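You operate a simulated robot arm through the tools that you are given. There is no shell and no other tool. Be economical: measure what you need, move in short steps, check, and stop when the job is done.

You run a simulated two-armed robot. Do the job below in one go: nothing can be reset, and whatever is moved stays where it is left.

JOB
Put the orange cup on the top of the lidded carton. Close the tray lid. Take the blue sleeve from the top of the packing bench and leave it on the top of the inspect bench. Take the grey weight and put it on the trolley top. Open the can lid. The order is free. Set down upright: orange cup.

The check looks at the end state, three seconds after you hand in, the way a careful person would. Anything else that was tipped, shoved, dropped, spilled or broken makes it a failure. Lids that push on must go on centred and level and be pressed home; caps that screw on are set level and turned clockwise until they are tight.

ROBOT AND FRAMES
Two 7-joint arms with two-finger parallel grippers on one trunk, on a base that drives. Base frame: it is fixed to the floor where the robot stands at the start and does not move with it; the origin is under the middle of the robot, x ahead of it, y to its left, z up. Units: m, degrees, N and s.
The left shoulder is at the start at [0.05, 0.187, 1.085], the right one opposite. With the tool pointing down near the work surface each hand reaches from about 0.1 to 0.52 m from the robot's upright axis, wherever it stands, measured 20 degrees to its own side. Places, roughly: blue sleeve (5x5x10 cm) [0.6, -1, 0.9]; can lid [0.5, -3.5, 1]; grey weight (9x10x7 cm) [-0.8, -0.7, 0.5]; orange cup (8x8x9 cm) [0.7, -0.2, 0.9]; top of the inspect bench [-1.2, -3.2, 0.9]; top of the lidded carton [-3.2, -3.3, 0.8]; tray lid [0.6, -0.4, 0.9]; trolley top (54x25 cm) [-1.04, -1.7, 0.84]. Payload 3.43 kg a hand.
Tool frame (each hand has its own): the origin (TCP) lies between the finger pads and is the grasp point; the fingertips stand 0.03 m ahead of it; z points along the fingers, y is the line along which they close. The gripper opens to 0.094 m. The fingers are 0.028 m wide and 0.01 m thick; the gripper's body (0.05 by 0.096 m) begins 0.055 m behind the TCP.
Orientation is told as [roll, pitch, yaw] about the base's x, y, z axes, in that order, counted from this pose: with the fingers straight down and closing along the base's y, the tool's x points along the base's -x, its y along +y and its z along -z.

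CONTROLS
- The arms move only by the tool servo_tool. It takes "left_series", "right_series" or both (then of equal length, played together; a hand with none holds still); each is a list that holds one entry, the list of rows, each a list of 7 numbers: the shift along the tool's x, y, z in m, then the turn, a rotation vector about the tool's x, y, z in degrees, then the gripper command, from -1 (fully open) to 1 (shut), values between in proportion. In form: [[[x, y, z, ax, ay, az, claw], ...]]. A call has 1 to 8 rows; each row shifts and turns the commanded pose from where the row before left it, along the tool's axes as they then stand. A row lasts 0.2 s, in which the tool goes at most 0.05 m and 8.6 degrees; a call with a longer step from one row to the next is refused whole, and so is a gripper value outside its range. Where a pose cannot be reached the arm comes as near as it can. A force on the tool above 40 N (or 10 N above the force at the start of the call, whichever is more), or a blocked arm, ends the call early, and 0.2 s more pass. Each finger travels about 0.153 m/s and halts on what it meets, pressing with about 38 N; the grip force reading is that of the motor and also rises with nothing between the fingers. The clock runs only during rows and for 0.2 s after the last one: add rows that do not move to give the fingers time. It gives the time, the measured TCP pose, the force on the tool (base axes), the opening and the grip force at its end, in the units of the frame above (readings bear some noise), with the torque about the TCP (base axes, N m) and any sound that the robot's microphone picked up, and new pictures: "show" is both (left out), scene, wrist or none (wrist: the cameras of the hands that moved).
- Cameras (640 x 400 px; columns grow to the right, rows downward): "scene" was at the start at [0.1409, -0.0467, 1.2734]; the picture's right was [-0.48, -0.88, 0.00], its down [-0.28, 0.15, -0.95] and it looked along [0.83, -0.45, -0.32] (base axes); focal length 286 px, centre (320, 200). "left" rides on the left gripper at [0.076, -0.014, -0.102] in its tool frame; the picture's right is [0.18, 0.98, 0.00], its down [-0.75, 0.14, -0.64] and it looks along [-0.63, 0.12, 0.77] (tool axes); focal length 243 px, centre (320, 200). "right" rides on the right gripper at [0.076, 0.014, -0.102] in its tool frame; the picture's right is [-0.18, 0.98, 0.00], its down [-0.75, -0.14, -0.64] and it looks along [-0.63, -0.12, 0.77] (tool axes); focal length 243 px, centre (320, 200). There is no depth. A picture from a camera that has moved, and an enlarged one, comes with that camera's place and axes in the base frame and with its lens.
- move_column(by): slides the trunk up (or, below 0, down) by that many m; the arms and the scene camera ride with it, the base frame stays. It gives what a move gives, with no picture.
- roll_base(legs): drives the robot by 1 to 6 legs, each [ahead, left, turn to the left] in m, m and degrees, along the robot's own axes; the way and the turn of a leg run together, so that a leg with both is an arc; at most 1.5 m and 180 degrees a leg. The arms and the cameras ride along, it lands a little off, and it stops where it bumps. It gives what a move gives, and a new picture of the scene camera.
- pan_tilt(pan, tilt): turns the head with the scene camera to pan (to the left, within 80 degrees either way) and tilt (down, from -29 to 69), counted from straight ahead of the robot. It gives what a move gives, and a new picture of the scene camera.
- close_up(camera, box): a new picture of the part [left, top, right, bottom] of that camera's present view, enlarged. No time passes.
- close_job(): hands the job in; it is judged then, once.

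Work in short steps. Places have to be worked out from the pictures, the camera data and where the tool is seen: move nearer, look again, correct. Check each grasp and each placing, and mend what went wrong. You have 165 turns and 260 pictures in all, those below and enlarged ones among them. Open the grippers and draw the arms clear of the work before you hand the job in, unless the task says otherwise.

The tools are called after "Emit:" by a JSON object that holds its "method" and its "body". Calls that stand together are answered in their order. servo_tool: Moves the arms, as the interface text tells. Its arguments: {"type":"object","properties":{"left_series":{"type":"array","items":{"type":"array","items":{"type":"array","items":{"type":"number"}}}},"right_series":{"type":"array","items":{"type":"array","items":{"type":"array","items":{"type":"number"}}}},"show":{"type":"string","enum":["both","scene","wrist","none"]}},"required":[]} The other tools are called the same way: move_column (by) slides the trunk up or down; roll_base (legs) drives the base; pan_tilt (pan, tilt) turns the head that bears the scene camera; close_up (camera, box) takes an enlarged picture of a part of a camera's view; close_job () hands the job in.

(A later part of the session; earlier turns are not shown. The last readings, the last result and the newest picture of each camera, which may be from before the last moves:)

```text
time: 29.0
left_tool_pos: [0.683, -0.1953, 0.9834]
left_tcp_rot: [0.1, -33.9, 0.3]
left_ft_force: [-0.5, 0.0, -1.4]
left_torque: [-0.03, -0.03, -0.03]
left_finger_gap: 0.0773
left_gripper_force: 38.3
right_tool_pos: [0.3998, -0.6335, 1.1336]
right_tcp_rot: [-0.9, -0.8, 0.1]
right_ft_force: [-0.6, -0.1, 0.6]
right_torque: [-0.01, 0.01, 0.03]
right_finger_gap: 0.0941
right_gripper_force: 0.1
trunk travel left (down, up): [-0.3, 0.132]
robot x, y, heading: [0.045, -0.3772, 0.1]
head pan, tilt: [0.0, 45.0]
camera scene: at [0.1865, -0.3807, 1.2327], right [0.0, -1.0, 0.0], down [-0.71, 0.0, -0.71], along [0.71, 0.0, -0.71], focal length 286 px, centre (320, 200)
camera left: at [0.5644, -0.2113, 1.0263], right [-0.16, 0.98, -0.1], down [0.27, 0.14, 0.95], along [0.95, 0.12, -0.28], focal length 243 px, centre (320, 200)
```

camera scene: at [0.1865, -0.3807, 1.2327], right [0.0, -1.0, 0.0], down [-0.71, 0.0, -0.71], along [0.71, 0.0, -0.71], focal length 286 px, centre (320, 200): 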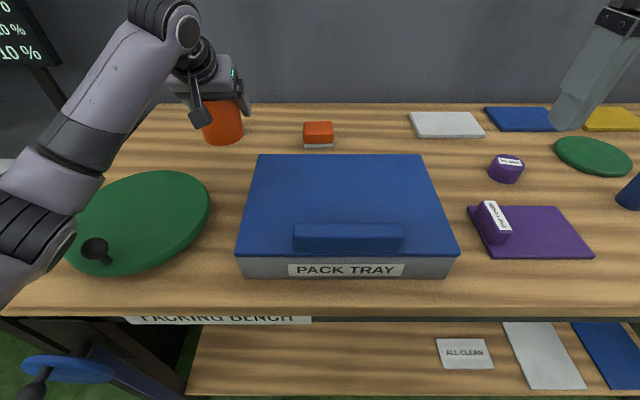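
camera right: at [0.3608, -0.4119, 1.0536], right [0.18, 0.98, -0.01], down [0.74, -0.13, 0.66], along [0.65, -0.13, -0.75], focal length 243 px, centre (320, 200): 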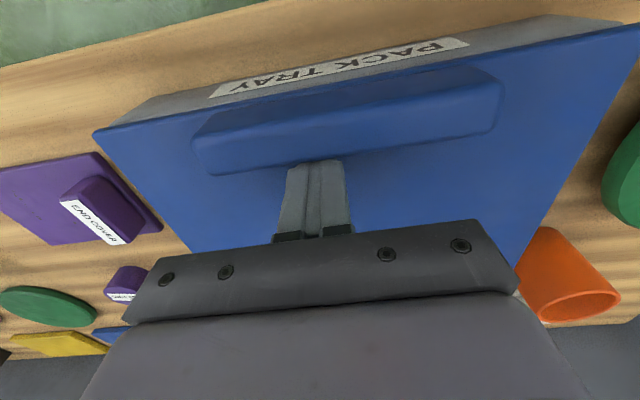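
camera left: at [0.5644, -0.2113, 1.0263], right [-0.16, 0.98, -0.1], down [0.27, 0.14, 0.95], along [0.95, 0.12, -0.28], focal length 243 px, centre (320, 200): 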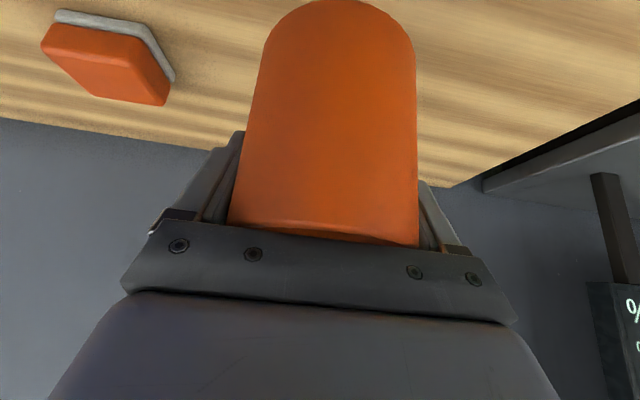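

Cup is held. Raise and draw it back over the bench front, then drive right to the sleeve.

Emit:
{"method": "servo_tool", "body": {"left_series": [[[0.0155, 0, -0.037, 0, 0, 0, 1], [0.0155, 0, -0.037, 0, 0, 0, 1], [0.0155, 0, -0.037, 0, 0, 0, 1], [0.0155, 0, -0.037, 0, 0, 0, 1], [0.0155, 0, -0.037, 0, 0, 0, 1], [0.0155, 0, -0.037, 0, 0, 0, 1], [0, 0, 0, 0, 0, 0, 1]]], "show": "none"}}

Emit:
{"method": "roll_base", "body": {"legs": [[0, -0.42, 0]]}}

```text
time: 30.6
left_tool_pos: [0.4824, -0.1971, 1.1157]
left_tcp_rot: [0.1, -33.8, 0.2]
left_ft_force: [-0.5, -0.2, -0.6]
left_torque: [-0.01, -0.03, 0.03]
left_finger_gap: 0.077
left_gripper_force: 38.3
right_tool_pos: [0.3995, -0.6334, 1.1344]
right_tcp_rot: [-0.9, -0.6, 0.0]
right_ft_force: [0.0, 0.1, -0.6]
right_torque: [-0.03, 0.0, 0.04]
right_finger_gap: 0.0939
right_gripper_force: 0.0
trunk travel left (down, up): [-0.3, 0.132]
robot x, y, heading: [0.0465, -0.3783, 0.1]
head pan, tilt: [0.0, 45.0]
```

```text
time: 34.8
left_tool_pos: [0.4823, -0.6174, 1.116]
left_tcp_rot: [0.1, -34.0, 0.0]
left_ft_force: [-1.0, 0.1, -1.1]
left_torque: [-0.01, -0.03, -0.01]
left_finger_gap: 0.0769
left_gripper_force: 38.0
right_tool_pos: [0.3995, -1.0536, 1.1328]
right_tcp_rot: [-0.8, -0.7, -0.1]
right_ft_force: [0.3, 0.3, 0.3]
right_torque: [0.02, -0.01, -0.02]
right_finger_gap: 0.0939
right_gripper_force: 0.0
trunk travel left (down, up): [-0.3, 0.132]
robot x, y, heading: [0.0474, -0.7994, -0.3]
head pan, tilt: [0.0, 45.0]
camera scene: at [0.1859, -0.801, 1.2327], right [0.0, -1.0, 0.0], down [-0.71, 0.0, -0.71], along [0.71, 0.0, -0.71], focal length 286 px, centre (320, 200)
```

scene: 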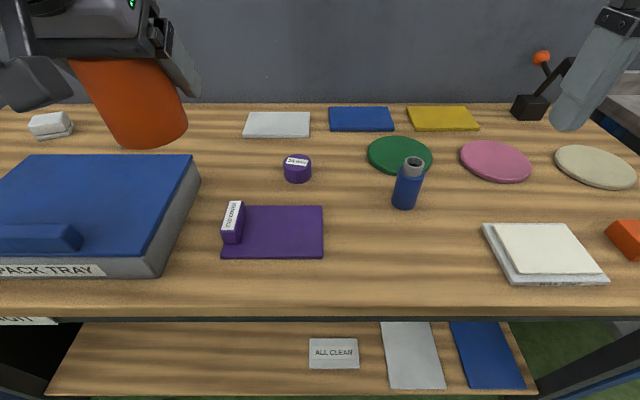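

Zoom on the blue object to see what it is.

Emit:
{"method": "close_up", "body": {"camera": "scene", "box": [340, 120, 480, 230]}}

Emit:
{"method": "servo_tool", "body": {"right_series": [[[0, 0, 0, 0, 0, 0, -1]]], "show": "wrist"}}

```text
3.64 times, centred on (410, 175) of scene
camera zoom: at [0.1859, -0.801, 1.2327], right [0.0, -1.0, 0.0], down [-0.71, 0.0, -0.71], along [0.71, 0.0, -0.71], focal length 1040 px, centre (-7, 291)
```

zoom: 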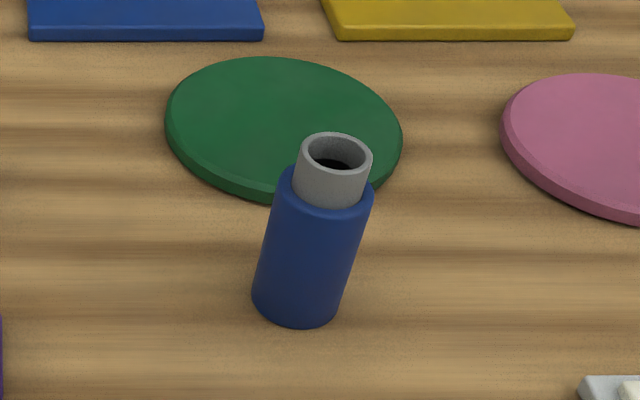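

```text
time: 35.2
left_tool_pos: [0.4822, -0.6178, 1.116]
left_tcp_rot: [0.0, -33.9, 0.1]
left_ft_force: [-0.3, -0.2, -0.2]
left_torque: [0.01, 0.0, 0.0]
left_finger_gap: 0.077
left_gripper_force: 38.1
right_tool_pos: [0.3989, -1.0535, 1.1347]
right_tcp_rot: [-1.0, -0.7, -0.1]
right_ft_force: [-0.2, 0.2, 0.3]
right_torque: [0.02, 0.02, -0.01]
right_finger_gap: 0.0937
right_gripper_force: 0.0
trunk travel left (down, up): [-0.3, 0.132]
robot x, y, heading: [0.0459, -0.7991, -0.2]
head pan, tilt: [0.0, 45.0]
camera right: at [0.3221, -1.0381, 1.2348], right [0.19, 0.98, -0.01], down [0.75, -0.13, 0.65], along [0.64, -0.13, -0.76], focal length 243 px, centre (320, 200)
```

right: 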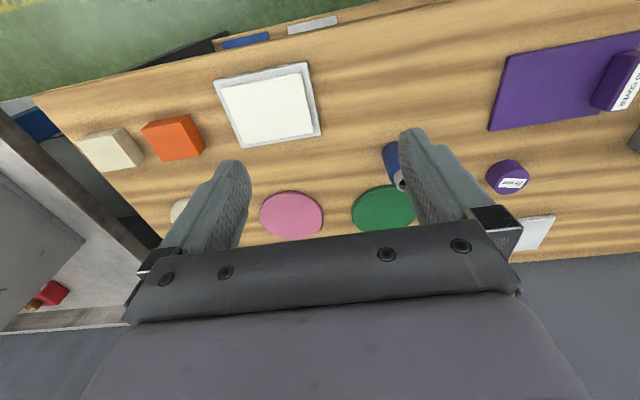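

It's the blue bushing at about (0.58, -0.965), base on the table. Bring the right hand above it.

Emit:
{"method": "servo_tool", "body": {"right_series": [[[-0.035, 0.03, 0, 1, 0, 0, -1], [-0.035, 0.03, 0, 0, 0, 0, -1], [-0.035, 0.0285, 0.015, 0, 0, 0, -1], [-0.035, 0, 0.03, 0, 0, 0, -1], [-0.035, 0, 0.03, 0, 0, 0, -1], [-0.006, 0, 0.03, 0, 0, 0, -1], [0, 0, 0, 0, 0, 0, -1]]]}}

```text
time: 36.8
left_tool_pos: [0.4827, -0.6176, 1.1152]
left_tcp_rot: [0.1, -33.9, 0.0]
left_ft_force: [0.6, 0.0, 0.0]
left_torque: [0.0, -0.06, -0.02]
left_finger_gap: 0.077
left_gripper_force: 38.6
right_tool_pos: [0.5345, -1.0148, 1.0562]
right_tcp_rot: [-1.9, -0.7, 0.0]
right_ft_force: [-0.3, -0.6, 0.5]
right_torque: [0.01, 0.0, -0.02]
right_finger_gap: 0.094
right_gripper_force: 0.1
right hand out of reach, approached as far as the arm can: row 3, 4, 5
trunk travel left (down, up): [-0.3, 0.132]
robot x, y, heading: [0.0461, -0.7996, 0.0]
head pan, tilt: [0.0, 45.0]
camera scene: at [0.1861, -0.801, 1.2327], right [0.0, -1.0, 0.0], down [-0.71, 0.0, -0.71], along [0.71, 0.0, -0.71], focal length 286 px, centre (320, 200)
camera right: at [0.458, -0.9974, 1.1562], right [0.19, 0.98, -0.03], down [0.74, -0.12, 0.66], along [0.64, -0.14, -0.75], focal length 243 px, centre (320, 200)
```

scene: 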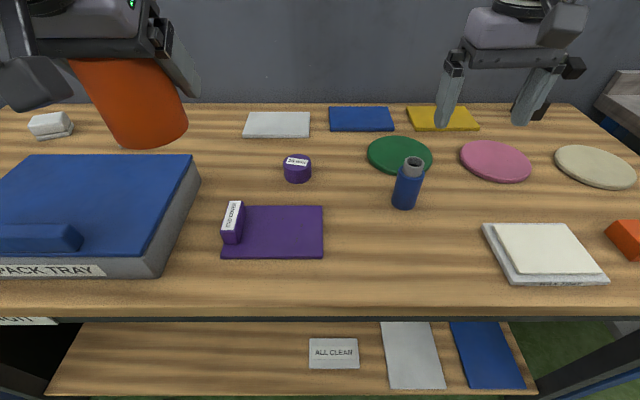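
right: 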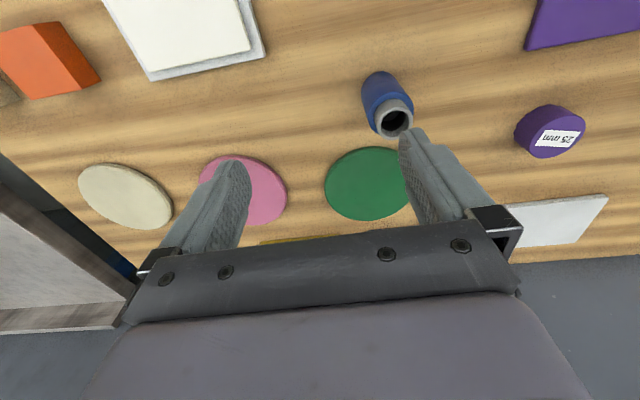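

Move closer over the sleeve (about (0.565, -0.955)) and level the roll, then re-measure.

Emit:
{"method": "servo_tool", "body": {"right_series": [[[-0.005, 0.03, 0.03, -1.9, 0, 0, -1], [-0.01, 0.03, 0.026, 0, 0, 0, -1], [-0.015, 0.0, 0, 0, 0, 0, -1], [0, 0, 0, 0, 0, 0, -1]]]}}

```text
time: 37.8
left_tool_pos: [0.482, -0.6173, 1.1163]
left_tcp_rot: [0.1, -33.9, 0.0]
left_ft_force: [-0.5, -0.7, -0.5]
left_torque: [0.0, -0.01, -0.01]
left_finger_gap: 0.0769
left_gripper_force: 38.4
right_tool_pos: [0.5367, -0.9889, 0.9987]
right_tcp_rot: [0.1, -0.8, -0.1]
right_ft_force: [-0.3, 0.3, 0.0]
right_torque: [0.03, -0.01, 0.0]
right_finger_gap: 0.0942
right_gripper_force: 0.0
right hand out of reach, approached as far as the arm can: row 1, 2, 3
trunk travel left (down, up): [-0.3, 0.132]
robot x, y, heading: [0.0441, -0.8001, -0.3]
head pan, tilt: [0.0, 45.0]
camera scene: at [0.186, -0.8008, 1.2327], right [0.0, -1.0, 0.0], down [-0.71, 0.0, -0.71], along [0.71, 0.0, -0.71], focal length 286 px, centre (320, 200)
camera right: at [0.4594, -0.9743, 1.0992], right [0.19, 0.98, 0.0], down [0.74, -0.14, 0.65], along [0.64, -0.12, -0.76], focal length 243 px, centre (320, 200)
```

scene: 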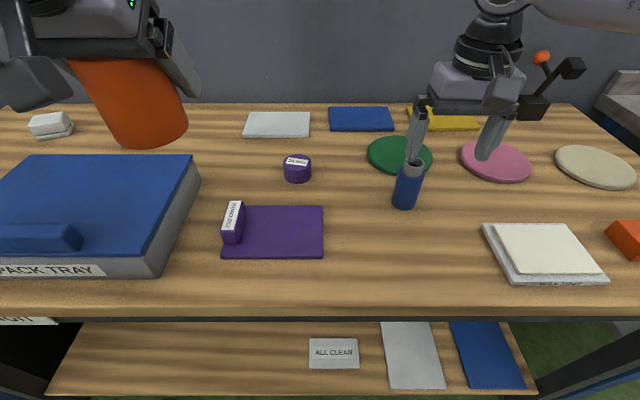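
right: 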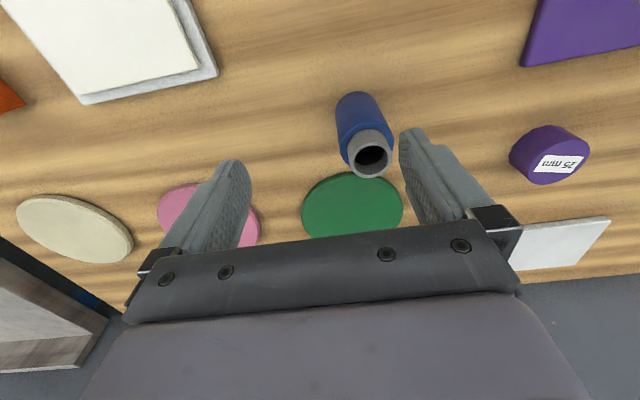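

At the tool-down reach limit; tilt the right hand 25° forward and line up at a pre-grasp point behind the sleeve (0.563, -0.953).

Emit:
{"method": "servo_tool", "body": {"right_series": [[[0, 0, -0.02, 0, -8.5, 0, -1], [0, 0, 0, 0, -8.5, 0, -1], [0.0, 0, 0, 0, -8.0, 0, -1], [0.012, 0.018, 0.015, 0, 0, 0, -1], [0.012, 0.018, 0.01, 0, 0, 0, -1], [0, 0, 0, 0, 0, 0, -1]]]}}

```text
time: 39.2
left_tool_pos: [0.4832, -0.6165, 1.1154]
left_tcp_rot: [0.1, -33.8, 0.0]
left_ft_force: [0.5, 0.2, -1.0]
left_torque: [-0.02, 0.0, 0.01]
left_finger_gap: 0.0769
left_gripper_force: 38.0
right_tool_pos: [0.5264, -0.954, 0.9851]
right_tcp_rot: [0.1, -25.8, 0.0]
right_ft_force: [-1.2, -0.5, 0.3]
right_torque: [0.0, 0.0, 0.03]
right_finger_gap: 0.094
right_gripper_force: 0.1
trunk travel left (down, up): [-0.3, 0.132]
robot x, y, heading: [0.0459, -0.7993, -0.3]
head pan, tilt: [0.0, 45.0]
camera scene: at [0.1859, -0.8009, 1.2327], right [0.0, -1.0, 0.0], down [-0.71, 0.0, -0.71], along [0.71, 0.0, -0.71], focal length 286 px, centre (320, 200)
camera right: at [0.4128, -0.9384, 1.0437], right [0.17, 0.98, 0.08], down [0.4, -0.14, 0.91], along [0.9, -0.12, -0.42], focal length 243 px, centre (320, 200)
```

scene: 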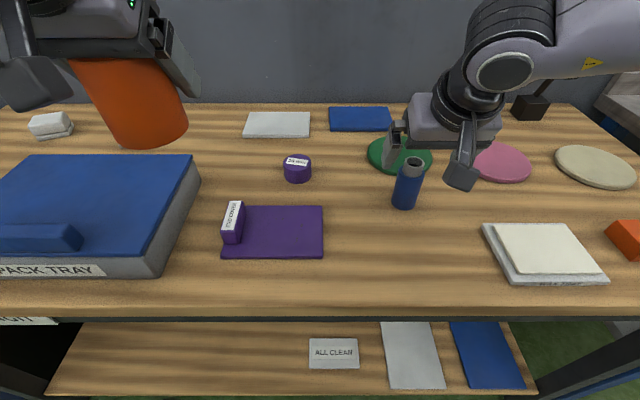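
right: 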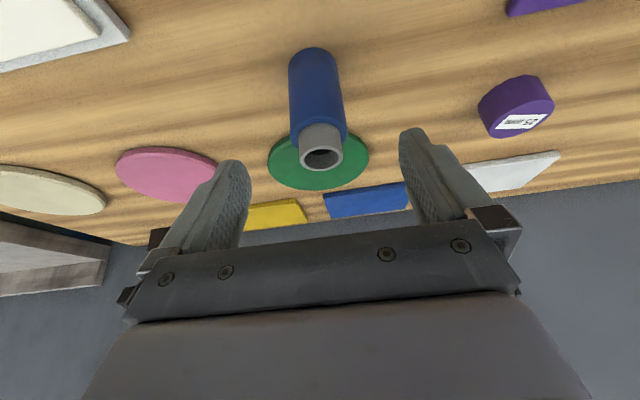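

Sleeve is at about (0.57, -0.955), aligned. Advance 10.5 cm along the tool.

Emit:
{"method": "servo_tool", "body": {"right_series": [[[0.001, 0, 0.04, 0, 0, 0, -1], [0.001, 0, 0.035, 0, 0, 0, -1], [0.001, 0, 0.03, 0, 0, 0, -1], [0, 0, 0, 0, 0, 0, -1]]]}}

```text
time: 40.2
left_tool_pos: [0.4833, -0.6167, 1.1154]
left_tcp_rot: [0.1, -34.0, 0.1]
left_ft_force: [-0.3, -0.4, -1.5]
left_torque: [-0.02, -0.02, -0.02]
left_finger_gap: 0.0766
left_gripper_force: 37.5
right_tool_pos: [0.5585, -0.9716, 0.8964]
right_tcp_rot: [0.1, -25.8, -0.1]
right_ft_force: [0.0, -0.4, 0.2]
right_torque: [0.02, 0.01, 0.03]
right_finger_gap: 0.0939
right_gripper_force: 0.0
right hand out of reach, approached as far as the arm can: row 2, 3
trunk travel left (down, up): [-0.3, 0.132]
robot x, y, heading: [0.0468, -0.7992, -0.3]
head pan, tilt: [0.0, 45.0]
camera scene: at [0.1859, -0.8008, 1.2327], right [0.0, -1.0, 0.0], down [-0.71, 0.0, -0.71], along [0.71, 0.0, -0.71], focal length 286 px, centre (320, 200)
camera right: at [0.4452, -0.957, 0.9564], right [0.17, 0.98, 0.08], down [0.4, -0.14, 0.91], along [0.9, -0.12, -0.42], focal length 243 px, centre (320, 200)
```

scene: 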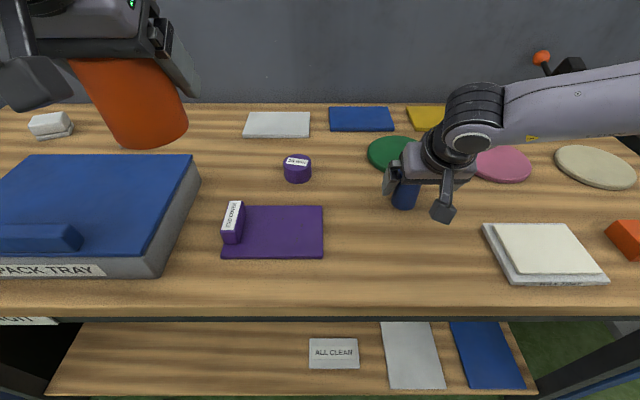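
right: 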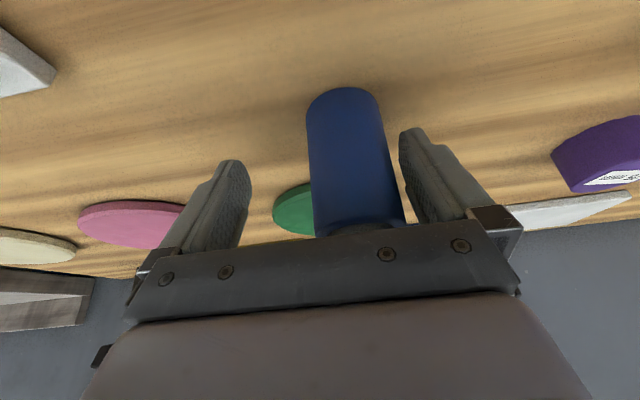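

The hand is ~1.6 cm too far right due to reach; nudge the base left/ahead to center it.

Emit:
{"method": "roll_base", "body": {"legs": [[0.006, 0.017, 0]]}}

Emit:
{"method": "close_up", "body": {"camera": "right", "box": [100, 40, 560, 320]}}

```text
time: 41.1
left_tool_pos: [0.4892, -0.5997, 1.1162]
left_tcp_rot: [0.0, -33.9, 0.0]
left_ft_force: [0.3, -0.2, -0.7]
left_torque: [-0.02, 0.01, 0.01]
left_finger_gap: 0.0764
left_gripper_force: 38.2
right_tool_pos: [0.5644, -0.9546, 0.8976]
right_tcp_rot: [0.1, -25.7, -0.1]
right_ft_force: [0.1, -0.7, 0.3]
right_torque: [-0.01, 0.01, 0.02]
right_finger_gap: 0.0941
right_gripper_force: 0.2
trunk travel left (down, up): [-0.3, 0.132]
robot x, y, heading: [0.0509, -0.7766, -0.1]
head pan, tilt: [0.0, 45.0]
camera scene: at [0.192, -0.7835, 1.2327], right [0.0, -1.0, 0.0], down [-0.71, 0.0, -0.71], along [0.71, 0.0, -0.71], focal length 286 px, centre (320, 200)
```

scene: 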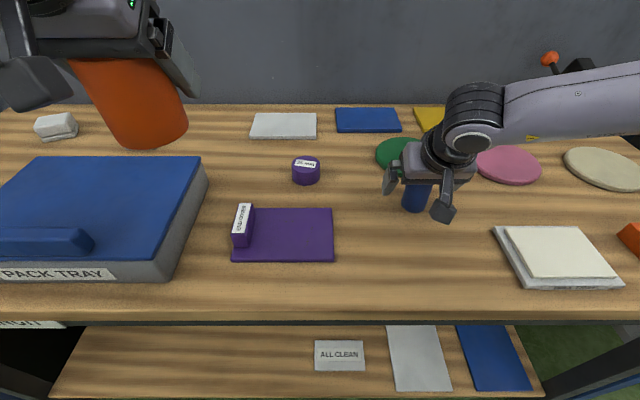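

```text
1.39 times, centred on (330, 180) of right
camera zoom: at [0.4511, -0.9398, 0.9567], right [0.17, 0.98, 0.08], down [0.4, -0.14, 0.91], along [0.9, -0.12, -0.42], focal length 338 px, centre (306, 228)
```

zoom: 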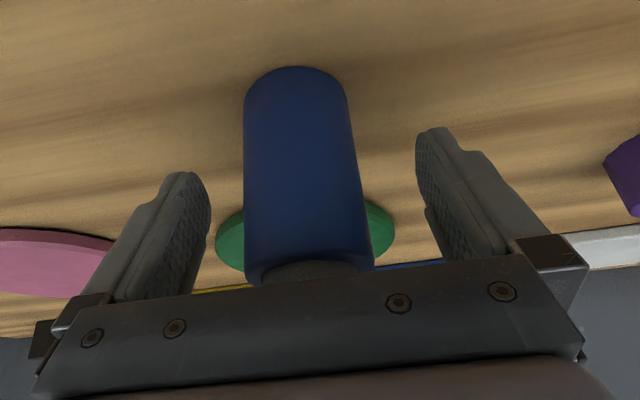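

Centred. Close and lift slightly.

Emit:
{"method": "servo_tool", "body": {"right_series": [[[0, 0, 0, 0, 0, 0, 0.2], [0, 0, 0, 0, 0, 0, 0.6], [0, 0, 0, 0, 0, 0, 1], [0, 0, 0, 0, 0, 0, 1], [0, 0, 0, 0, 0, 0, 1], [0, 0, -0.02, 0, 0, 0, 1], [0, 0, -0.04, 0, 0, 0, 1], [0, 0, 0, 0, 0, 0, 1]]]}}

```text
time: 42.9
left_tool_pos: [0.4887, -0.5991, 1.116]
left_tcp_rot: [0.1, -33.9, 0.1]
left_ft_force: [-0.6, -0.4, -0.8]
left_torque: [0.0, -0.05, 0.02]
left_finger_gap: 0.0764
left_gripper_force: 38.5
right_tool_pos: [0.5379, -0.9553, 0.9515]
right_tcp_rot: [0.2, -25.7, -0.1]
right_ft_force: [-0.2, -0.5, -3.8]
right_torque: [0.01, -0.02, -0.03]
right_finger_gap: 0.0452
right_gripper_force: 37.5
trunk travel left (down, up): [-0.3, 0.132]
robot x, y, heading: [0.053, -0.7809, -0.1]
head pan, tilt: [0.0, 45.0]
camera scene: at [0.1923, -0.784, 1.2326], right [0.0, -1.0, 0.0], down [-0.71, 0.0, -0.71], along [0.71, 0.0, -0.71], focal length 286 px, centre (320, 200)
camera right: at [0.4251, -0.9408, 1.0105], right [0.17, 0.98, 0.08], down [0.4, -0.14, 0.9], along [0.9, -0.12, -0.42], focal length 243 px, centre (320, 200)
```

scene: 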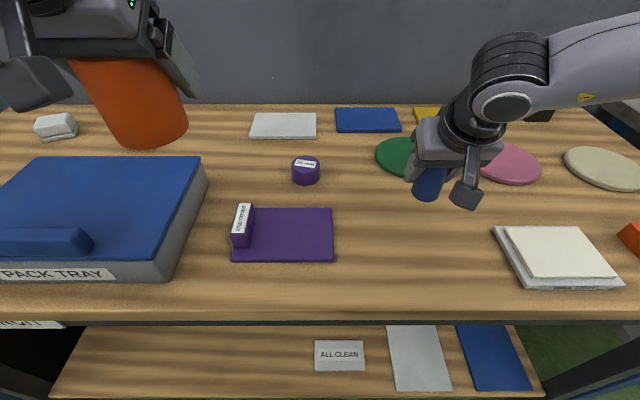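
right: 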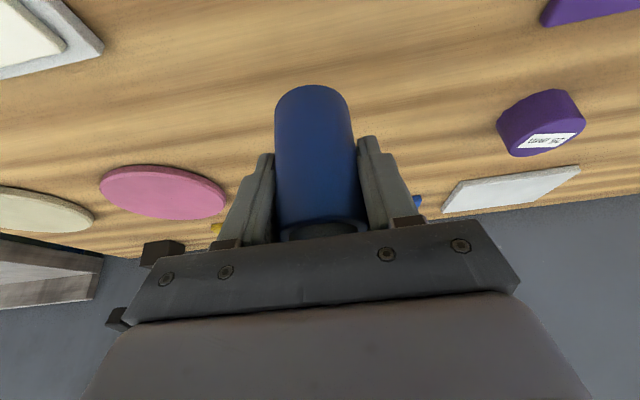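

Sleeve is held. Draw both hands in and up for driving, then back away from the bench and look around.

Emit:
{"method": "servo_tool", "body": {"right_series": [[[0.0086, 0, -0.037, 0, 0, 0, 1], [0.0086, 0, -0.037, 0, 0, 0, 1], [0.0086, 0, -0.037, 0, 0, 0, 1], [0.0086, 0, -0.037, 0, 0, 0, 1], [0.0086, 0, -0.037, 0, 0, 0, 1], [0, 0, 0, 0, 0, 0, 1]]], "left_series": [[[0.0166, 0, -0.011, 0, 0, 0, 1], [0.0166, 0, -0.011, 0, 0, 0, 1], [0.0166, 0, -0.011, 0, 0, 0, 1], [0.0166, 0, -0.011, 0, 0, 0, 1], [0, 0, 0, 0, 0, 0, 1], [0, 0, 0, 0, 0, 0, 1]]], "show": "none"}}

Emit:
{"method": "roll_base", "body": {"legs": [[-0.2, 0, 0]]}}

Emit:
{"method": "pan_tilt", "body": {"pan": -80, "tilt": 15}}

```text
time: 44.3
left_tool_pos: [0.4099, -0.5998, 1.1142]
left_tcp_rot: [0.0, -33.9, 0.0]
left_ft_force: [0.1, -0.4, 0.0]
left_torque: [0.0, -0.04, 0.0]
left_finger_gap: 0.0766
left_gripper_force: 38.0
right_tool_pos: [0.4173, -0.9552, 1.1005]
right_tcp_rot: [0.1, -25.6, -0.1]
right_ft_force: [0.7, -0.7, -3.2]
right_torque: [0.0, -0.02, 0.02]
right_finger_gap: 0.0448
right_gripper_force: 38.3
trunk travel left (down, up): [-0.3, 0.132]
robot x, y, heading: [0.05, -0.7797, -0.3]
head pan, tilt: [0.0, 45.0]
```

```text
time: 45.9
left_tool_pos: [0.2107, -0.5987, 1.115]
left_tcp_rot: [0.1, -34.0, 0.1]
left_ft_force: [-0.6, -0.2, -0.6]
left_torque: [-0.02, 0.0, -0.02]
left_finger_gap: 0.0766
left_gripper_force: 37.8
right_tool_pos: [0.2191, -0.9544, 1.1001]
right_tcp_rot: [0.1, -25.7, -0.1]
right_ft_force: [-1.1, 0.1, -3.4]
right_torque: [0.01, -0.02, 0.0]
right_finger_gap: 0.0449
right_gripper_force: 38.1
trunk travel left (down, up): [-0.3, 0.132]
robot x, y, heading: [-0.1472, -0.7781, 0.1]
head pan, tilt: [0.0, 45.0]
camera scene: at [-0.007, -0.7835, 1.2328], right [0.0, -1.0, 0.0], down [-0.71, 0.0, -0.71], along [0.71, 0.0, -0.71], focal length 286 px, centre (320, 200)
```

scene: 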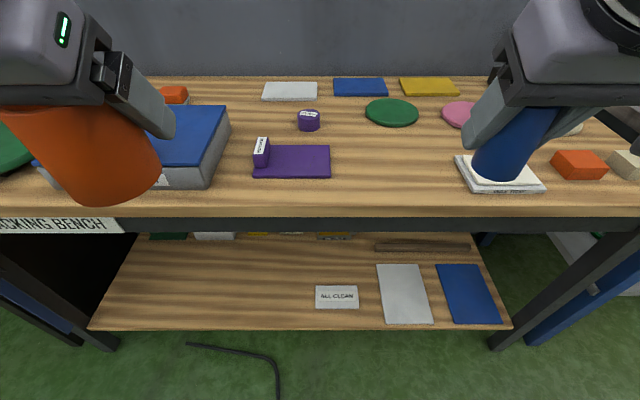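

```text
time: 47.4
left_tool_pos: [0.2119, -0.5995, 1.1136]
left_tcp_rot: [0.0, -33.9, 0.1]
left_ft_force: [1.4, 0.6, -0.8]
left_torque: [0.01, 0.0, 0.01]
left_finger_gap: 0.0763
left_gripper_force: 38.4
right_tool_pos: [0.2206, -0.9542, 1.0985]
right_tcp_rot: [0.1, -25.8, 0.0]
right_ft_force: [1.5, 0.8, -3.8]
right_torque: [-0.02, 0.01, -0.01]
right_finger_gap: 0.0449
right_gripper_force: 38.0
trunk travel left (down, up): [-0.3, 0.132]
robot x, y, heading: [-0.1463, -0.7804, -0.1]
head pan, tilt: [-80.0, 15.0]
camera scene: at [-0.0717, -0.8753, 1.2795], right [-0.98, -0.17, 0.0], down [-0.04, 0.26, -0.97], along [0.17, -0.95, -0.26], focal length 286 px, centre (320, 200)
```

scene: 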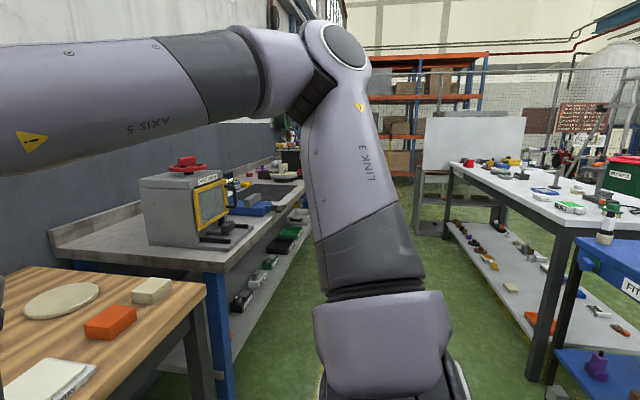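

I need to see behind; turn 45° to the right in place and look.

Emit:
{"method": "roll_base", "body": {"legs": [[0, 0, -45]]}}

```text
time: 49.9
left_tool_pos: [0.2344, -0.9055, 1.114]
left_tcp_rot: [0.1, -34.0, -45.1]
left_ft_force: [1.1, -0.6, -0.6]
left_torque: [-0.03, 0.0, 0.0]
left_finger_gap: 0.0764
left_gripper_force: 37.8
right_tool_pos: [-0.0116, -1.1639, 1.1]
right_tcp_rot: [0.1, -25.7, -45.3]
right_ft_force: [-0.6, 0.5, -4.4]
right_torque: [0.0, 0.01, -0.02]
right_finger_gap: 0.0449
right_gripper_force: 37.6
trunk travel left (down, up): [-0.3, 0.132]
robot x, y, heading: [-0.1514, -0.7804, -45.2]
head pan, tilt: [-80.0, 15.0]
camera scene: at [-0.1593, -0.9012, 1.2795], right [-0.82, 0.58, 0.0], down [0.15, 0.21, -0.97], along [-0.56, -0.79, -0.26], focal length 286 px, centre (320, 200)
```

scene: 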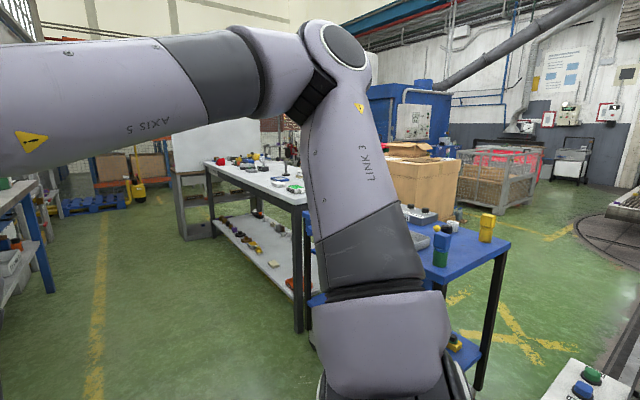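

Emit:
{"method": "roll_base", "body": {"legs": [[0, 0, -45]]}}

Emit:
{"method": "pan_tilt", "body": {"pan": -40, "tilt": 30}}

```text
time: 52.3
left_tool_pos: [0.032, -1.1405, 1.114]
left_tcp_rot: [0.1, -33.9, -90.4]
left_ft_force: [0.7, -0.6, -1.4]
left_torque: [0.01, 0.0, 0.0]
left_finger_gap: 0.0764
left_gripper_force: 38.2
right_tool_pos: [-0.3231, -1.1468, 1.0991]
right_tcp_rot: [0.2, -25.8, -90.5]
right_ft_force: [-0.8, -0.1, -4.4]
right_torque: [0.01, 0.0, 0.0]
right_finger_gap: 0.0448
right_gripper_force: 38.4
trunk travel left (down, up): [-0.3, 0.132]
robot x, y, heading: [-0.143, -0.7815, -90.5]
head pan, tilt: [-80.0, 15.0]
camera scene: at [-0.2393, -0.8572, 1.2795], right [-0.16, 0.99, 0.0], down [0.26, 0.04, -0.97], along [-0.95, -0.16, -0.26], focal length 286 px, centre (320, 200)
```

scene: 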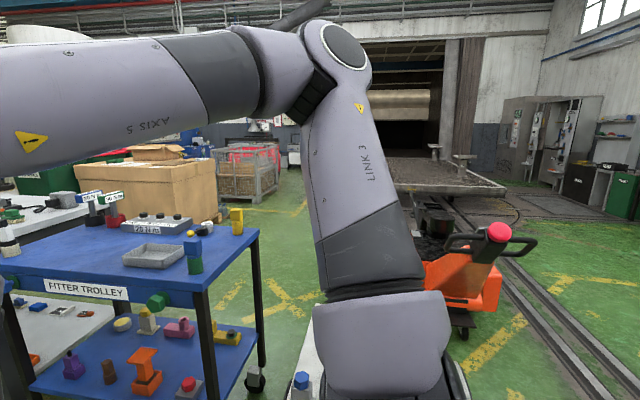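

```text
time: 53.4
left_tool_pos: [0.0315, -1.1398, 1.1151]
left_tcp_rot: [0.1, -34.0, -90.3]
left_ft_force: [-0.5, 0.8, -0.3]
left_torque: [-0.02, -0.02, 0.01]
left_finger_gap: 0.0766
left_gripper_force: 38.3
right_tool_pos: [-0.3234, -1.1463, 1.1]
right_tcp_rot: [0.1, -25.7, -90.5]
right_ft_force: [0.8, -0.6, -2.4]
right_torque: [-0.02, 0.02, 0.01]
right_finger_gap: 0.0446
right_gripper_force: 38.1
trunk travel left (down, up): [-0.3, 0.132]
robot x, y, heading: [-0.1488, -0.782, -90.3]
head pan, tilt: [-40.0, 30.0]
camera scene: at [-0.2059, -0.9105, 1.2553], right [-0.76, 0.65, 0.0], down [0.33, 0.38, -0.87], along [-0.56, -0.66, -0.5], focal length 286 px, centre (320, 200)
```

scene: 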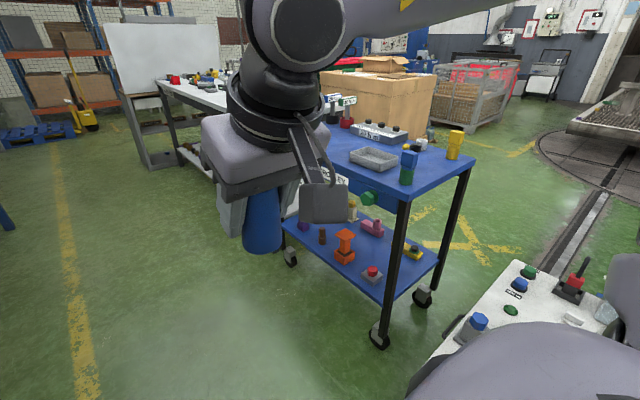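

Trolley front edge is at x≈-0.85, the white inspect bench edge at x≈-0.81 beyond it. Drive down the lane toward it.

Emit:
{"method": "roll_base", "body": {"legs": [[1.1, -0.08, 0], [0.9, 0, 0]]}}

Emit:
{"method": "pan_tilt", "body": {"pan": -65, "tilt": 25}}

Emit:
{"method": "pan_tilt", "body": {"pan": 30, "tilt": 15}}

```text
time: 63.4
left_tool_pos: [-0.0951, -3.135, 1.1144]
left_tcp_rot: [0.0, -33.8, -91.1]
left_ft_force: [0.5, 0.0, -0.3]
left_torque: [-0.05, -0.02, 0.0]
left_finger_gap: 0.0761
left_gripper_force: 38.1
right_tool_pos: [-0.4488, -3.1377, 1.0995]
right_tcp_rot: [0.1, -25.7, -91.2]
right_ft_force: [0.5, 0.3, -3.0]
right_torque: [-0.02, 0.0, 0.03]
right_finger_gap: 0.0449
right_gripper_force: 37.6
trunk travel left (down, up): [-0.3, 0.132]
robot x, y, heading: [-0.2679, -2.7719, -91.0]
head pan, tilt: [-40.0, 30.0]
camera scene: at [-0.3282, -2.9029, 1.2552], right [-0.75, 0.66, 0.0], down [0.33, 0.38, -0.87], along [-0.57, -0.65, -0.5], focal length 286 px, centre (320, 200)
```

scene: 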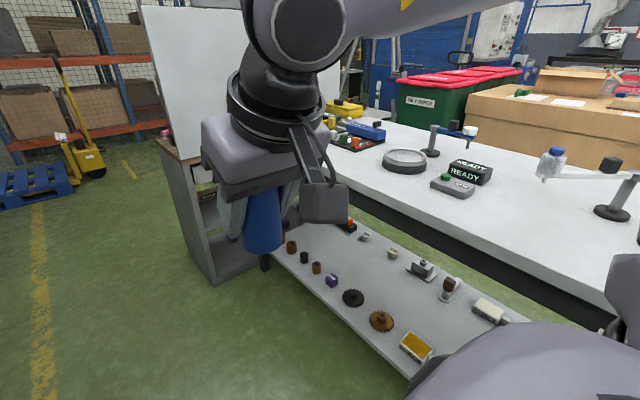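

```text
time: 64.2
left_tool_pos: [-0.0927, -3.1366, 1.1143]
left_tcp_rot: [0.1, -33.9, -91.1]
left_ft_force: [-0.5, -0.1, -1.4]
left_torque: [-0.05, 0.01, -0.01]
left_finger_gap: 0.0762
left_gripper_force: 38.5
right_tool_pos: [-0.4492, -3.1377, 1.0996]
right_tcp_rot: [0.1, -25.7, -91.3]
right_ft_force: [-0.3, 0.5, -3.7]
right_torque: [0.05, 0.03, 0.0]
right_finger_gap: 0.0447
right_gripper_force: 37.9
trunk travel left (down, up): [-0.3, 0.132]
robot x, y, heading: [-0.2655, -2.7723, -91.5]
head pan, tilt: [-65.0, 25.0]
camera scene: at [-0.3528, -2.8718, 1.2632], right [-0.4, 0.92, 0.0], down [0.39, 0.17, -0.91], along [-0.83, -0.36, -0.42], focal length 286 px, centre (320, 200)
```

scene: 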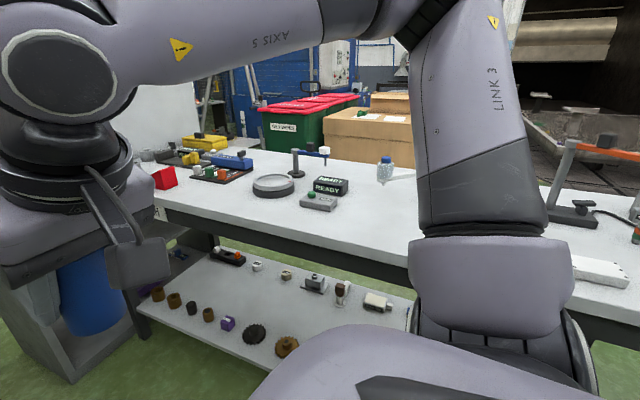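

```text
time: 66.0
left_tool_pos: [-0.0932, -3.1357, 1.1137]
left_tcp_rot: [0.1, -33.9, -91.1]
left_ft_force: [-0.5, 0.0, -0.5]
left_torque: [-0.03, 0.01, -0.01]
left_finger_gap: 0.0765
left_gripper_force: 38.2
right_tool_pos: [-0.4482, -3.1382, 1.1005]
right_tcp_rot: [0.0, -25.7, -91.3]
right_ft_force: [-0.2, 1.6, -3.2]
right_torque: [0.0, 0.0, 0.01]
right_finger_gap: 0.0445
right_gripper_force: 38.2
trunk travel left (down, up): [-0.3, 0.132]
robot x, y, heading: [-0.2702, -2.7761, -91.4]
head pan, tilt: [30.0, 15.0]
camera scene: at [-0.2237, -2.9167, 1.2795], right [-0.88, -0.48, 0.0], down [-0.12, 0.23, -0.97], along [0.46, -0.85, -0.26], focal length 286 px, centre (320, 200)
```

scene: 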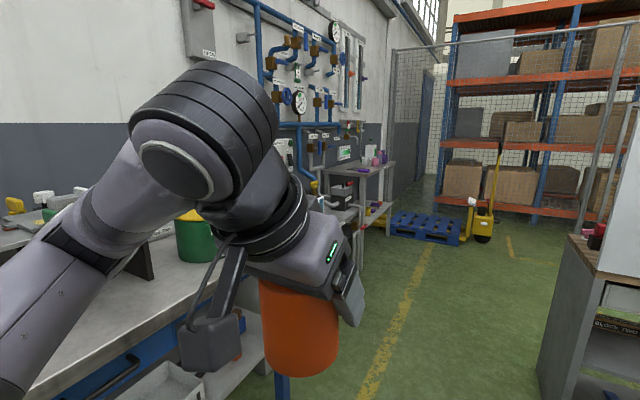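

The green/yellow can is ahead on the other bench. First turn to face the inspect bench and look down at it.

Emit:
{"method": "roll_base", "body": {"legs": [[0, 0, -88.5]]}}

Emit:
{"method": "pan_tilt", "body": {"pan": 0, "tilt": 35}}

```text
time: 70.1
left_tool_pos: [-0.6239, -2.9588, 1.1142]
left_tcp_rot: [0.2, -34.0, -179.4]
left_ft_force: [-0.3, -0.2, 0.0]
left_torque: [0.0, 0.01, 0.02]
left_finger_gap: 0.0763
left_gripper_force: 37.9
right_tool_pos: [-0.6355, -2.6028, 1.1]
right_tcp_rot: [0.1, -25.7, -179.7]
right_ft_force: [0.1, -1.0, -4.0]
right_torque: [-0.02, -0.02, 0.02]
right_finger_gap: 0.0446
right_gripper_force: 37.9
trunk travel left (down, up): [-0.3, 0.132]
robot x, y, heading: [-0.2675, -2.7733, -179.7]
head pan, tilt: [30.0, 15.0]
camera scene: at [-0.4062, -2.8237, 1.2795], right [-0.51, 0.86, 0.0], down [0.22, 0.13, -0.97], along [-0.83, -0.49, -0.26], focal length 286 px, centre (320, 200)
```

scene: 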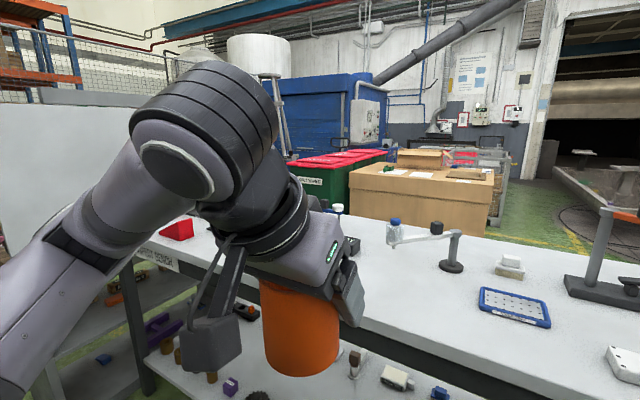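

```text
time: 71.1
left_tool_pos: [-0.6242, -2.9595, 1.115]
left_tcp_rot: [0.1, -33.9, -179.4]
left_ft_force: [-0.5, -0.2, -1.1]
left_torque: [-0.02, 0.04, -0.01]
left_finger_gap: 0.0765
left_gripper_force: 38.1
right_tool_pos: [-0.6364, -2.6041, 1.0995]
right_tcp_rot: [0.1, -25.7, -179.5]
right_ft_force: [-0.3, 0.6, -4.0]
right_torque: [-0.03, 0.0, 0.01]
right_finger_gap: 0.0448
right_gripper_force: 38.0
trunk travel left (down, up): [-0.3, 0.132]
robot x, y, heading: [-0.2657, -2.774, -179.8]
head pan, tilt: [0.0, 35.0]
camera scene: at [-0.4138, -2.7772, 1.2475], right [-0.01, 1.0, 0.0], down [0.57, 0.0, -0.82], along [-0.82, -0.01, -0.57], focal length 286 px, centre (320, 200)
```

scene: 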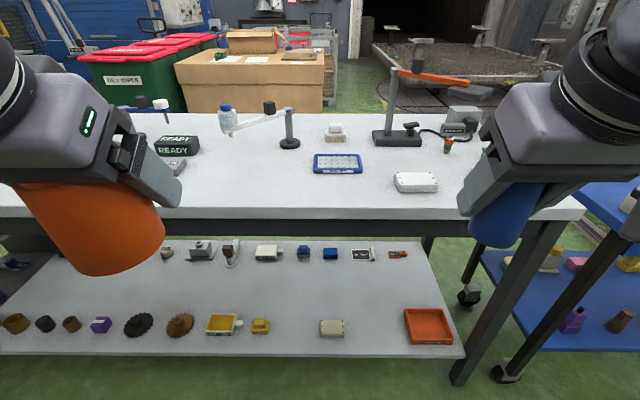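

Plan to set the sleeve at about (-0.97, -2.80), a clear spot. Strafe left 0.2 and drive ahead 0.2.

Emit:
{"method": "roll_base", "body": {"legs": [[0, 0.2, 0], [0.2, 0, 0]]}}

Emit:
{"method": "pan_tilt", "body": {"pan": -20, "tilt": 45}}

```text
time: 74.7
left_tool_pos: [-0.8235, -3.1602, 1.1146]
left_tcp_rot: [0.0, -33.7, -179.5]
left_ft_force: [0.0, 0.1, -1.6]
left_torque: [0.01, 0.01, 0.01]
left_finger_gap: 0.0763
left_gripper_force: 37.9
right_tool_pos: [-0.8345, -2.8037, 1.0993]
right_tcp_rot: [0.1, -25.6, -179.7]
right_ft_force: [-0.1, -0.1, -2.2]
right_torque: [0.02, -0.01, 0.03]
right_finger_gap: 0.0445
right_gripper_force: 37.9
trunk travel left (down, up): [-0.3, 0.132]
robot x, y, heading: [-0.4706, -2.9731, -179.4]
head pan, tilt: [0.0, 35.0]
camera scene: at [-0.6133, -2.9779, 1.2474], right [-0.01, 1.0, 0.0], down [0.57, 0.0, -0.82], along [-0.82, 0.0, -0.57], focal length 286 px, centre (320, 200)
```

scene: 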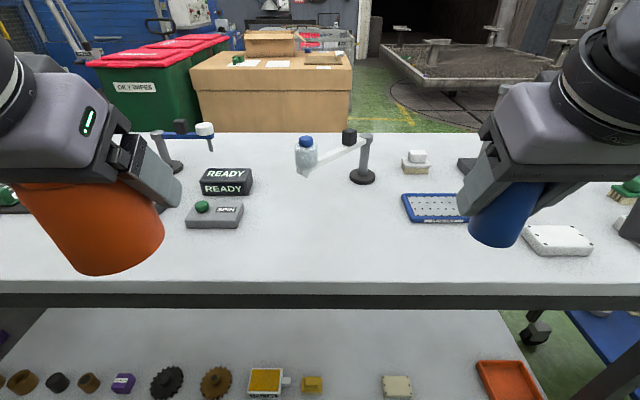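

```text
time: 75.5
left_tool_pos: [-0.8235, -3.1586, 1.1145]
left_tcp_rot: [0.1, -33.8, -179.6]
left_ft_force: [-1.0, 0.2, -0.7]
left_torque: [0.01, 0.02, -0.01]
left_finger_gap: 0.0763
left_gripper_force: 38.5
right_tool_pos: [-0.8353, -2.8042, 1.0993]
right_tcp_rot: [0.1, -25.6, -179.6]
right_ft_force: [-0.5, -0.1, -2.8]
right_torque: [0.03, 0.03, 0.04]
right_finger_gap: 0.0447
right_gripper_force: 37.4
trunk travel left (down, up): [-0.3, 0.132]
robot x, y, heading: [-0.4662, -2.9747, -179.8]
head pan, tilt: [-20.0, 45.0]
camera scene: at [-0.6013, -2.9501, 1.2327], right [0.34, 0.94, 0.0], down [0.67, -0.24, -0.71], along [-0.67, 0.24, -0.71], focal length 286 px, centre (320, 200)
```

scene: 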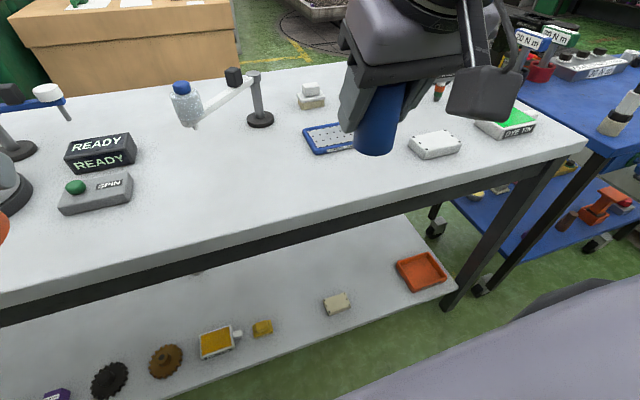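

Bench top estimates ~0.88. Move the right hand forward and down to a point ~4 cm above the surface.

Emit:
{"method": "servo_tool", "body": {"right_series": [[[-0.0175, 0, 0.04, 0, 0, 0, 1], [-0.0175, 0, 0.04, 0, 0, 0, 1], [-0.0175, 0, 0.04, 0, 0, 0, 1], [-0.0175, 0, 0.04, 0, 0, 0, 1], [0, 0, 0, 0, 0, 0, 1]]]}}

Emit:
{"method": "close_up", "body": {"camera": "scene", "box": [240, 50, 480, 220]}}

```text
time: 76.7
left_tool_pos: [-0.8226, -3.1591, 1.1133]
left_tcp_rot: [0.0, -33.9, -179.5]
left_ft_force: [-0.5, -0.2, -1.2]
left_torque: [0.01, 0.01, 0.0]
left_finger_gap: 0.0767
left_gripper_force: 38.2
right_tool_pos: [-0.9666, -2.8049, 0.9872]
right_tcp_rot: [0.1, -25.6, -179.8]
right_ft_force: [0.7, 0.5, -4.4]
right_torque: [0.01, -0.01, -0.03]
right_finger_gap: 0.0446
right_gripper_force: 38.1
trunk travel left (down, up): [-0.3, 0.132]
robot x, y, heading: [-0.4643, -2.9754, -179.8]
head pan, tilt: [-20.0, 45.0]
camera scene: at [-0.6011, -2.9501, 1.2327], right [0.34, 0.94, 0.0], down [0.67, -0.24, -0.71], along [-0.67, 0.24, -0.71], focal length 286 px, centre (320, 200)
camera right: at [-0.854, -2.8196, 1.0449], right [-0.16, -0.98, 0.08], down [-0.4, 0.14, 0.91], along [-0.9, 0.11, -0.42], focal length 243 px, centre (320, 200)
```

scene: 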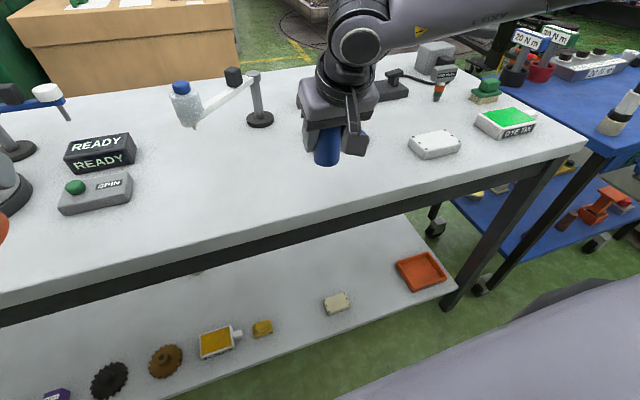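
right: 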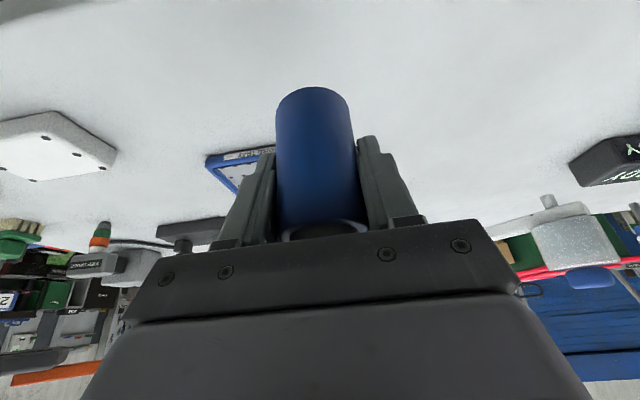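

```text
2.35 times, centred on (360, 135) of scene
camera zoom: at [-0.6011, -2.9501, 1.2327], right [0.34, 0.94, 0.0], down [0.67, -0.24, -0.71], along [-0.67, 0.24, -0.71], focal length 673 px, centre (226, 353)
```

zoom: 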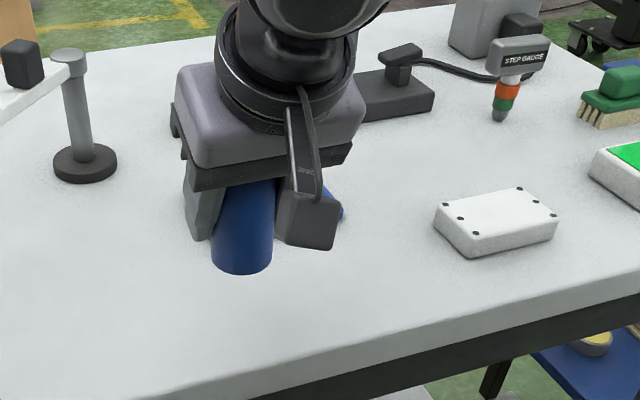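

Descend 3.2 cm, then finer steps while watching the vertical force.

Emit:
{"method": "servo_tool", "body": {"right_series": [[[0.0035, 0, 0.0072, 0, 0, 0, 1], [0.0035, 0, 0.0072, 0, 0, 0, 1], [0.0035, 0, 0.0072, 0, 0, 0, 1], [0, 0, 0, 0, 0, 0, 1]]], "show": "none"}}

Emit:
{"method": "servo_tool", "body": {"right_series": [[[0.0017, 0, 0.0036, 0, 0, 0, 1], [0.0017, 0, 0.0036, 0, 0, 0, 1], [0, 0, 0, 0, 0, 0, 1]]], "show": "scene"}}

```text
time: 77.7
left_tool_pos: [-0.8234, -3.1605, 1.114]
left_tcp_rot: [0.1, -33.8, -179.6]
left_ft_force: [0.0, 0.4, -2.8]
left_torque: [-0.02, 0.02, 0.0]
left_finger_gap: 0.0765
left_gripper_force: 38.0
right_tool_pos: [-0.9668, -2.8055, 0.9616]
right_tcp_rot: [0.0, -25.6, -179.7]
right_ft_force: [0.3, 0.2, -4.7]
right_torque: [-0.02, 0.02, -0.02]
right_finger_gap: 0.0446
right_gripper_force: 38.2
trunk travel left (down, up): [-0.3, 0.132]
robot x, y, heading: [-0.4656, -2.9743, -179.5]
head pan, tilt: [-20.0, 45.0]
```

```text
time: 78.5
left_tool_pos: [-0.8231, -3.1599, 1.1141]
left_tcp_rot: [0.1, -33.9, -179.4]
left_ft_force: [0.4, 0.0, -0.3]
left_torque: [-0.01, 0.02, 0.02]
left_finger_gap: 0.0763
left_gripper_force: 37.4
right_tool_pos: [-0.9675, -2.8048, 0.9546]
right_tcp_rot: [0.1, -25.8, -179.6]
right_ft_force: [-0.1, -0.9, -3.3]
right_torque: [0.03, 0.02, 0.02]
right_finger_gap: 0.0448
right_gripper_force: 38.3
trunk travel left (down, up): [-0.3, 0.132]
robot x, y, heading: [-0.4668, -2.9764, -179.8]
head pan, tilt: [-20.0, 45.0]
camera scene: at [-0.6013, -2.95, 1.2326], right [0.34, 0.94, 0.0], down [0.67, -0.24, -0.71], along [-0.67, 0.24, -0.71], focal length 286 px, centre (320, 200)
```

scene: 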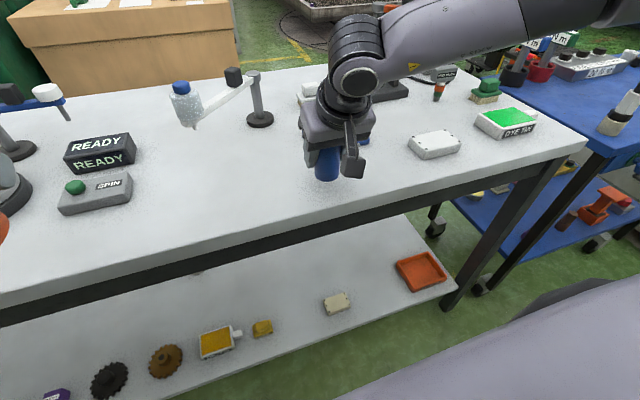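

Emit:
{"method": "servo_tool", "body": {"right_series": [[[0.0017, 0, 0.0036, 0, 0, 0, 1], [0.0017, 0, 0.0036, 0, 0, 0, 1], [0, 0, 0, 0, 0, 0, 1]]], "show": "none"}}

Emit:
{"method": "servo_tool", "body": {"right_series": [[[0.0013, 0, 0.0027, 0, 0, 0, 1], [0.0013, 0, 0.0027, 0, 0, 0, 1], [0, 0, 0, 0, 0, 0, 1]]], "show": "scene"}}

```text
time: 79.3
left_tool_pos: [-0.824, -3.1592, 1.113]
left_tcp_rot: [0.1, -33.9, -179.5]
left_ft_force: [0.6, -0.2, -1.4]
left_torque: [0.05, 0.0, -0.01]
left_finger_gap: 0.0766
left_gripper_force: 37.7
right_tool_pos: [-0.9681, -2.8062, 0.9453]
right_tcp_rot: [0.1, -25.7, -179.7]
right_ft_force: [0.1, -0.2, -3.0]
right_torque: [0.0, 0.0, -0.03]
right_finger_gap: 0.0449
right_gripper_force: 37.8
trunk travel left (down, up): [-0.3, 0.132]
robot x, y, heading: [-0.4696, -2.9759, -179.9]
head pan, tilt: [-20.0, 45.0]
```

```text
time: 80.1
left_tool_pos: [-0.8251, -3.1589, 1.1139]
left_tcp_rot: [0.1, -34.0, -179.5]
left_ft_force: [-1.0, 0.4, 0.1]
left_torque: [-0.01, 0.01, 0.02]
left_finger_gap: 0.0762
left_gripper_force: 38.2
right_tool_pos: [-0.9681, -2.8047, 0.9389]
right_tcp_rot: [0.0, -25.7, -179.7]
right_ft_force: [0.3, 0.3, -3.4]
right_torque: [0.04, 0.02, 0.01]
right_finger_gap: 0.0447
right_gripper_force: 37.9
trunk travel left (down, up): [-0.3, 0.132]
robot x, y, heading: [-0.4674, -2.9751, -179.6]
head pan, tilt: [-20.0, 45.0]
camera scene: at [-0.6013, -2.95, 1.2326], right [0.34, 0.94, 0.0], down [0.67, -0.24, -0.71], along [-0.67, 0.24, -0.71], focal length 286 px, centre (320, 200)
```

scene: 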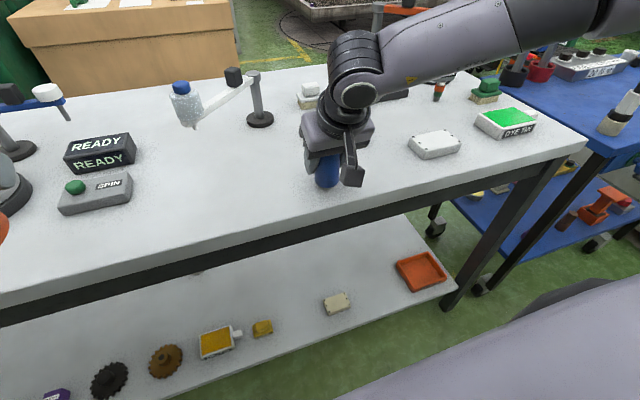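

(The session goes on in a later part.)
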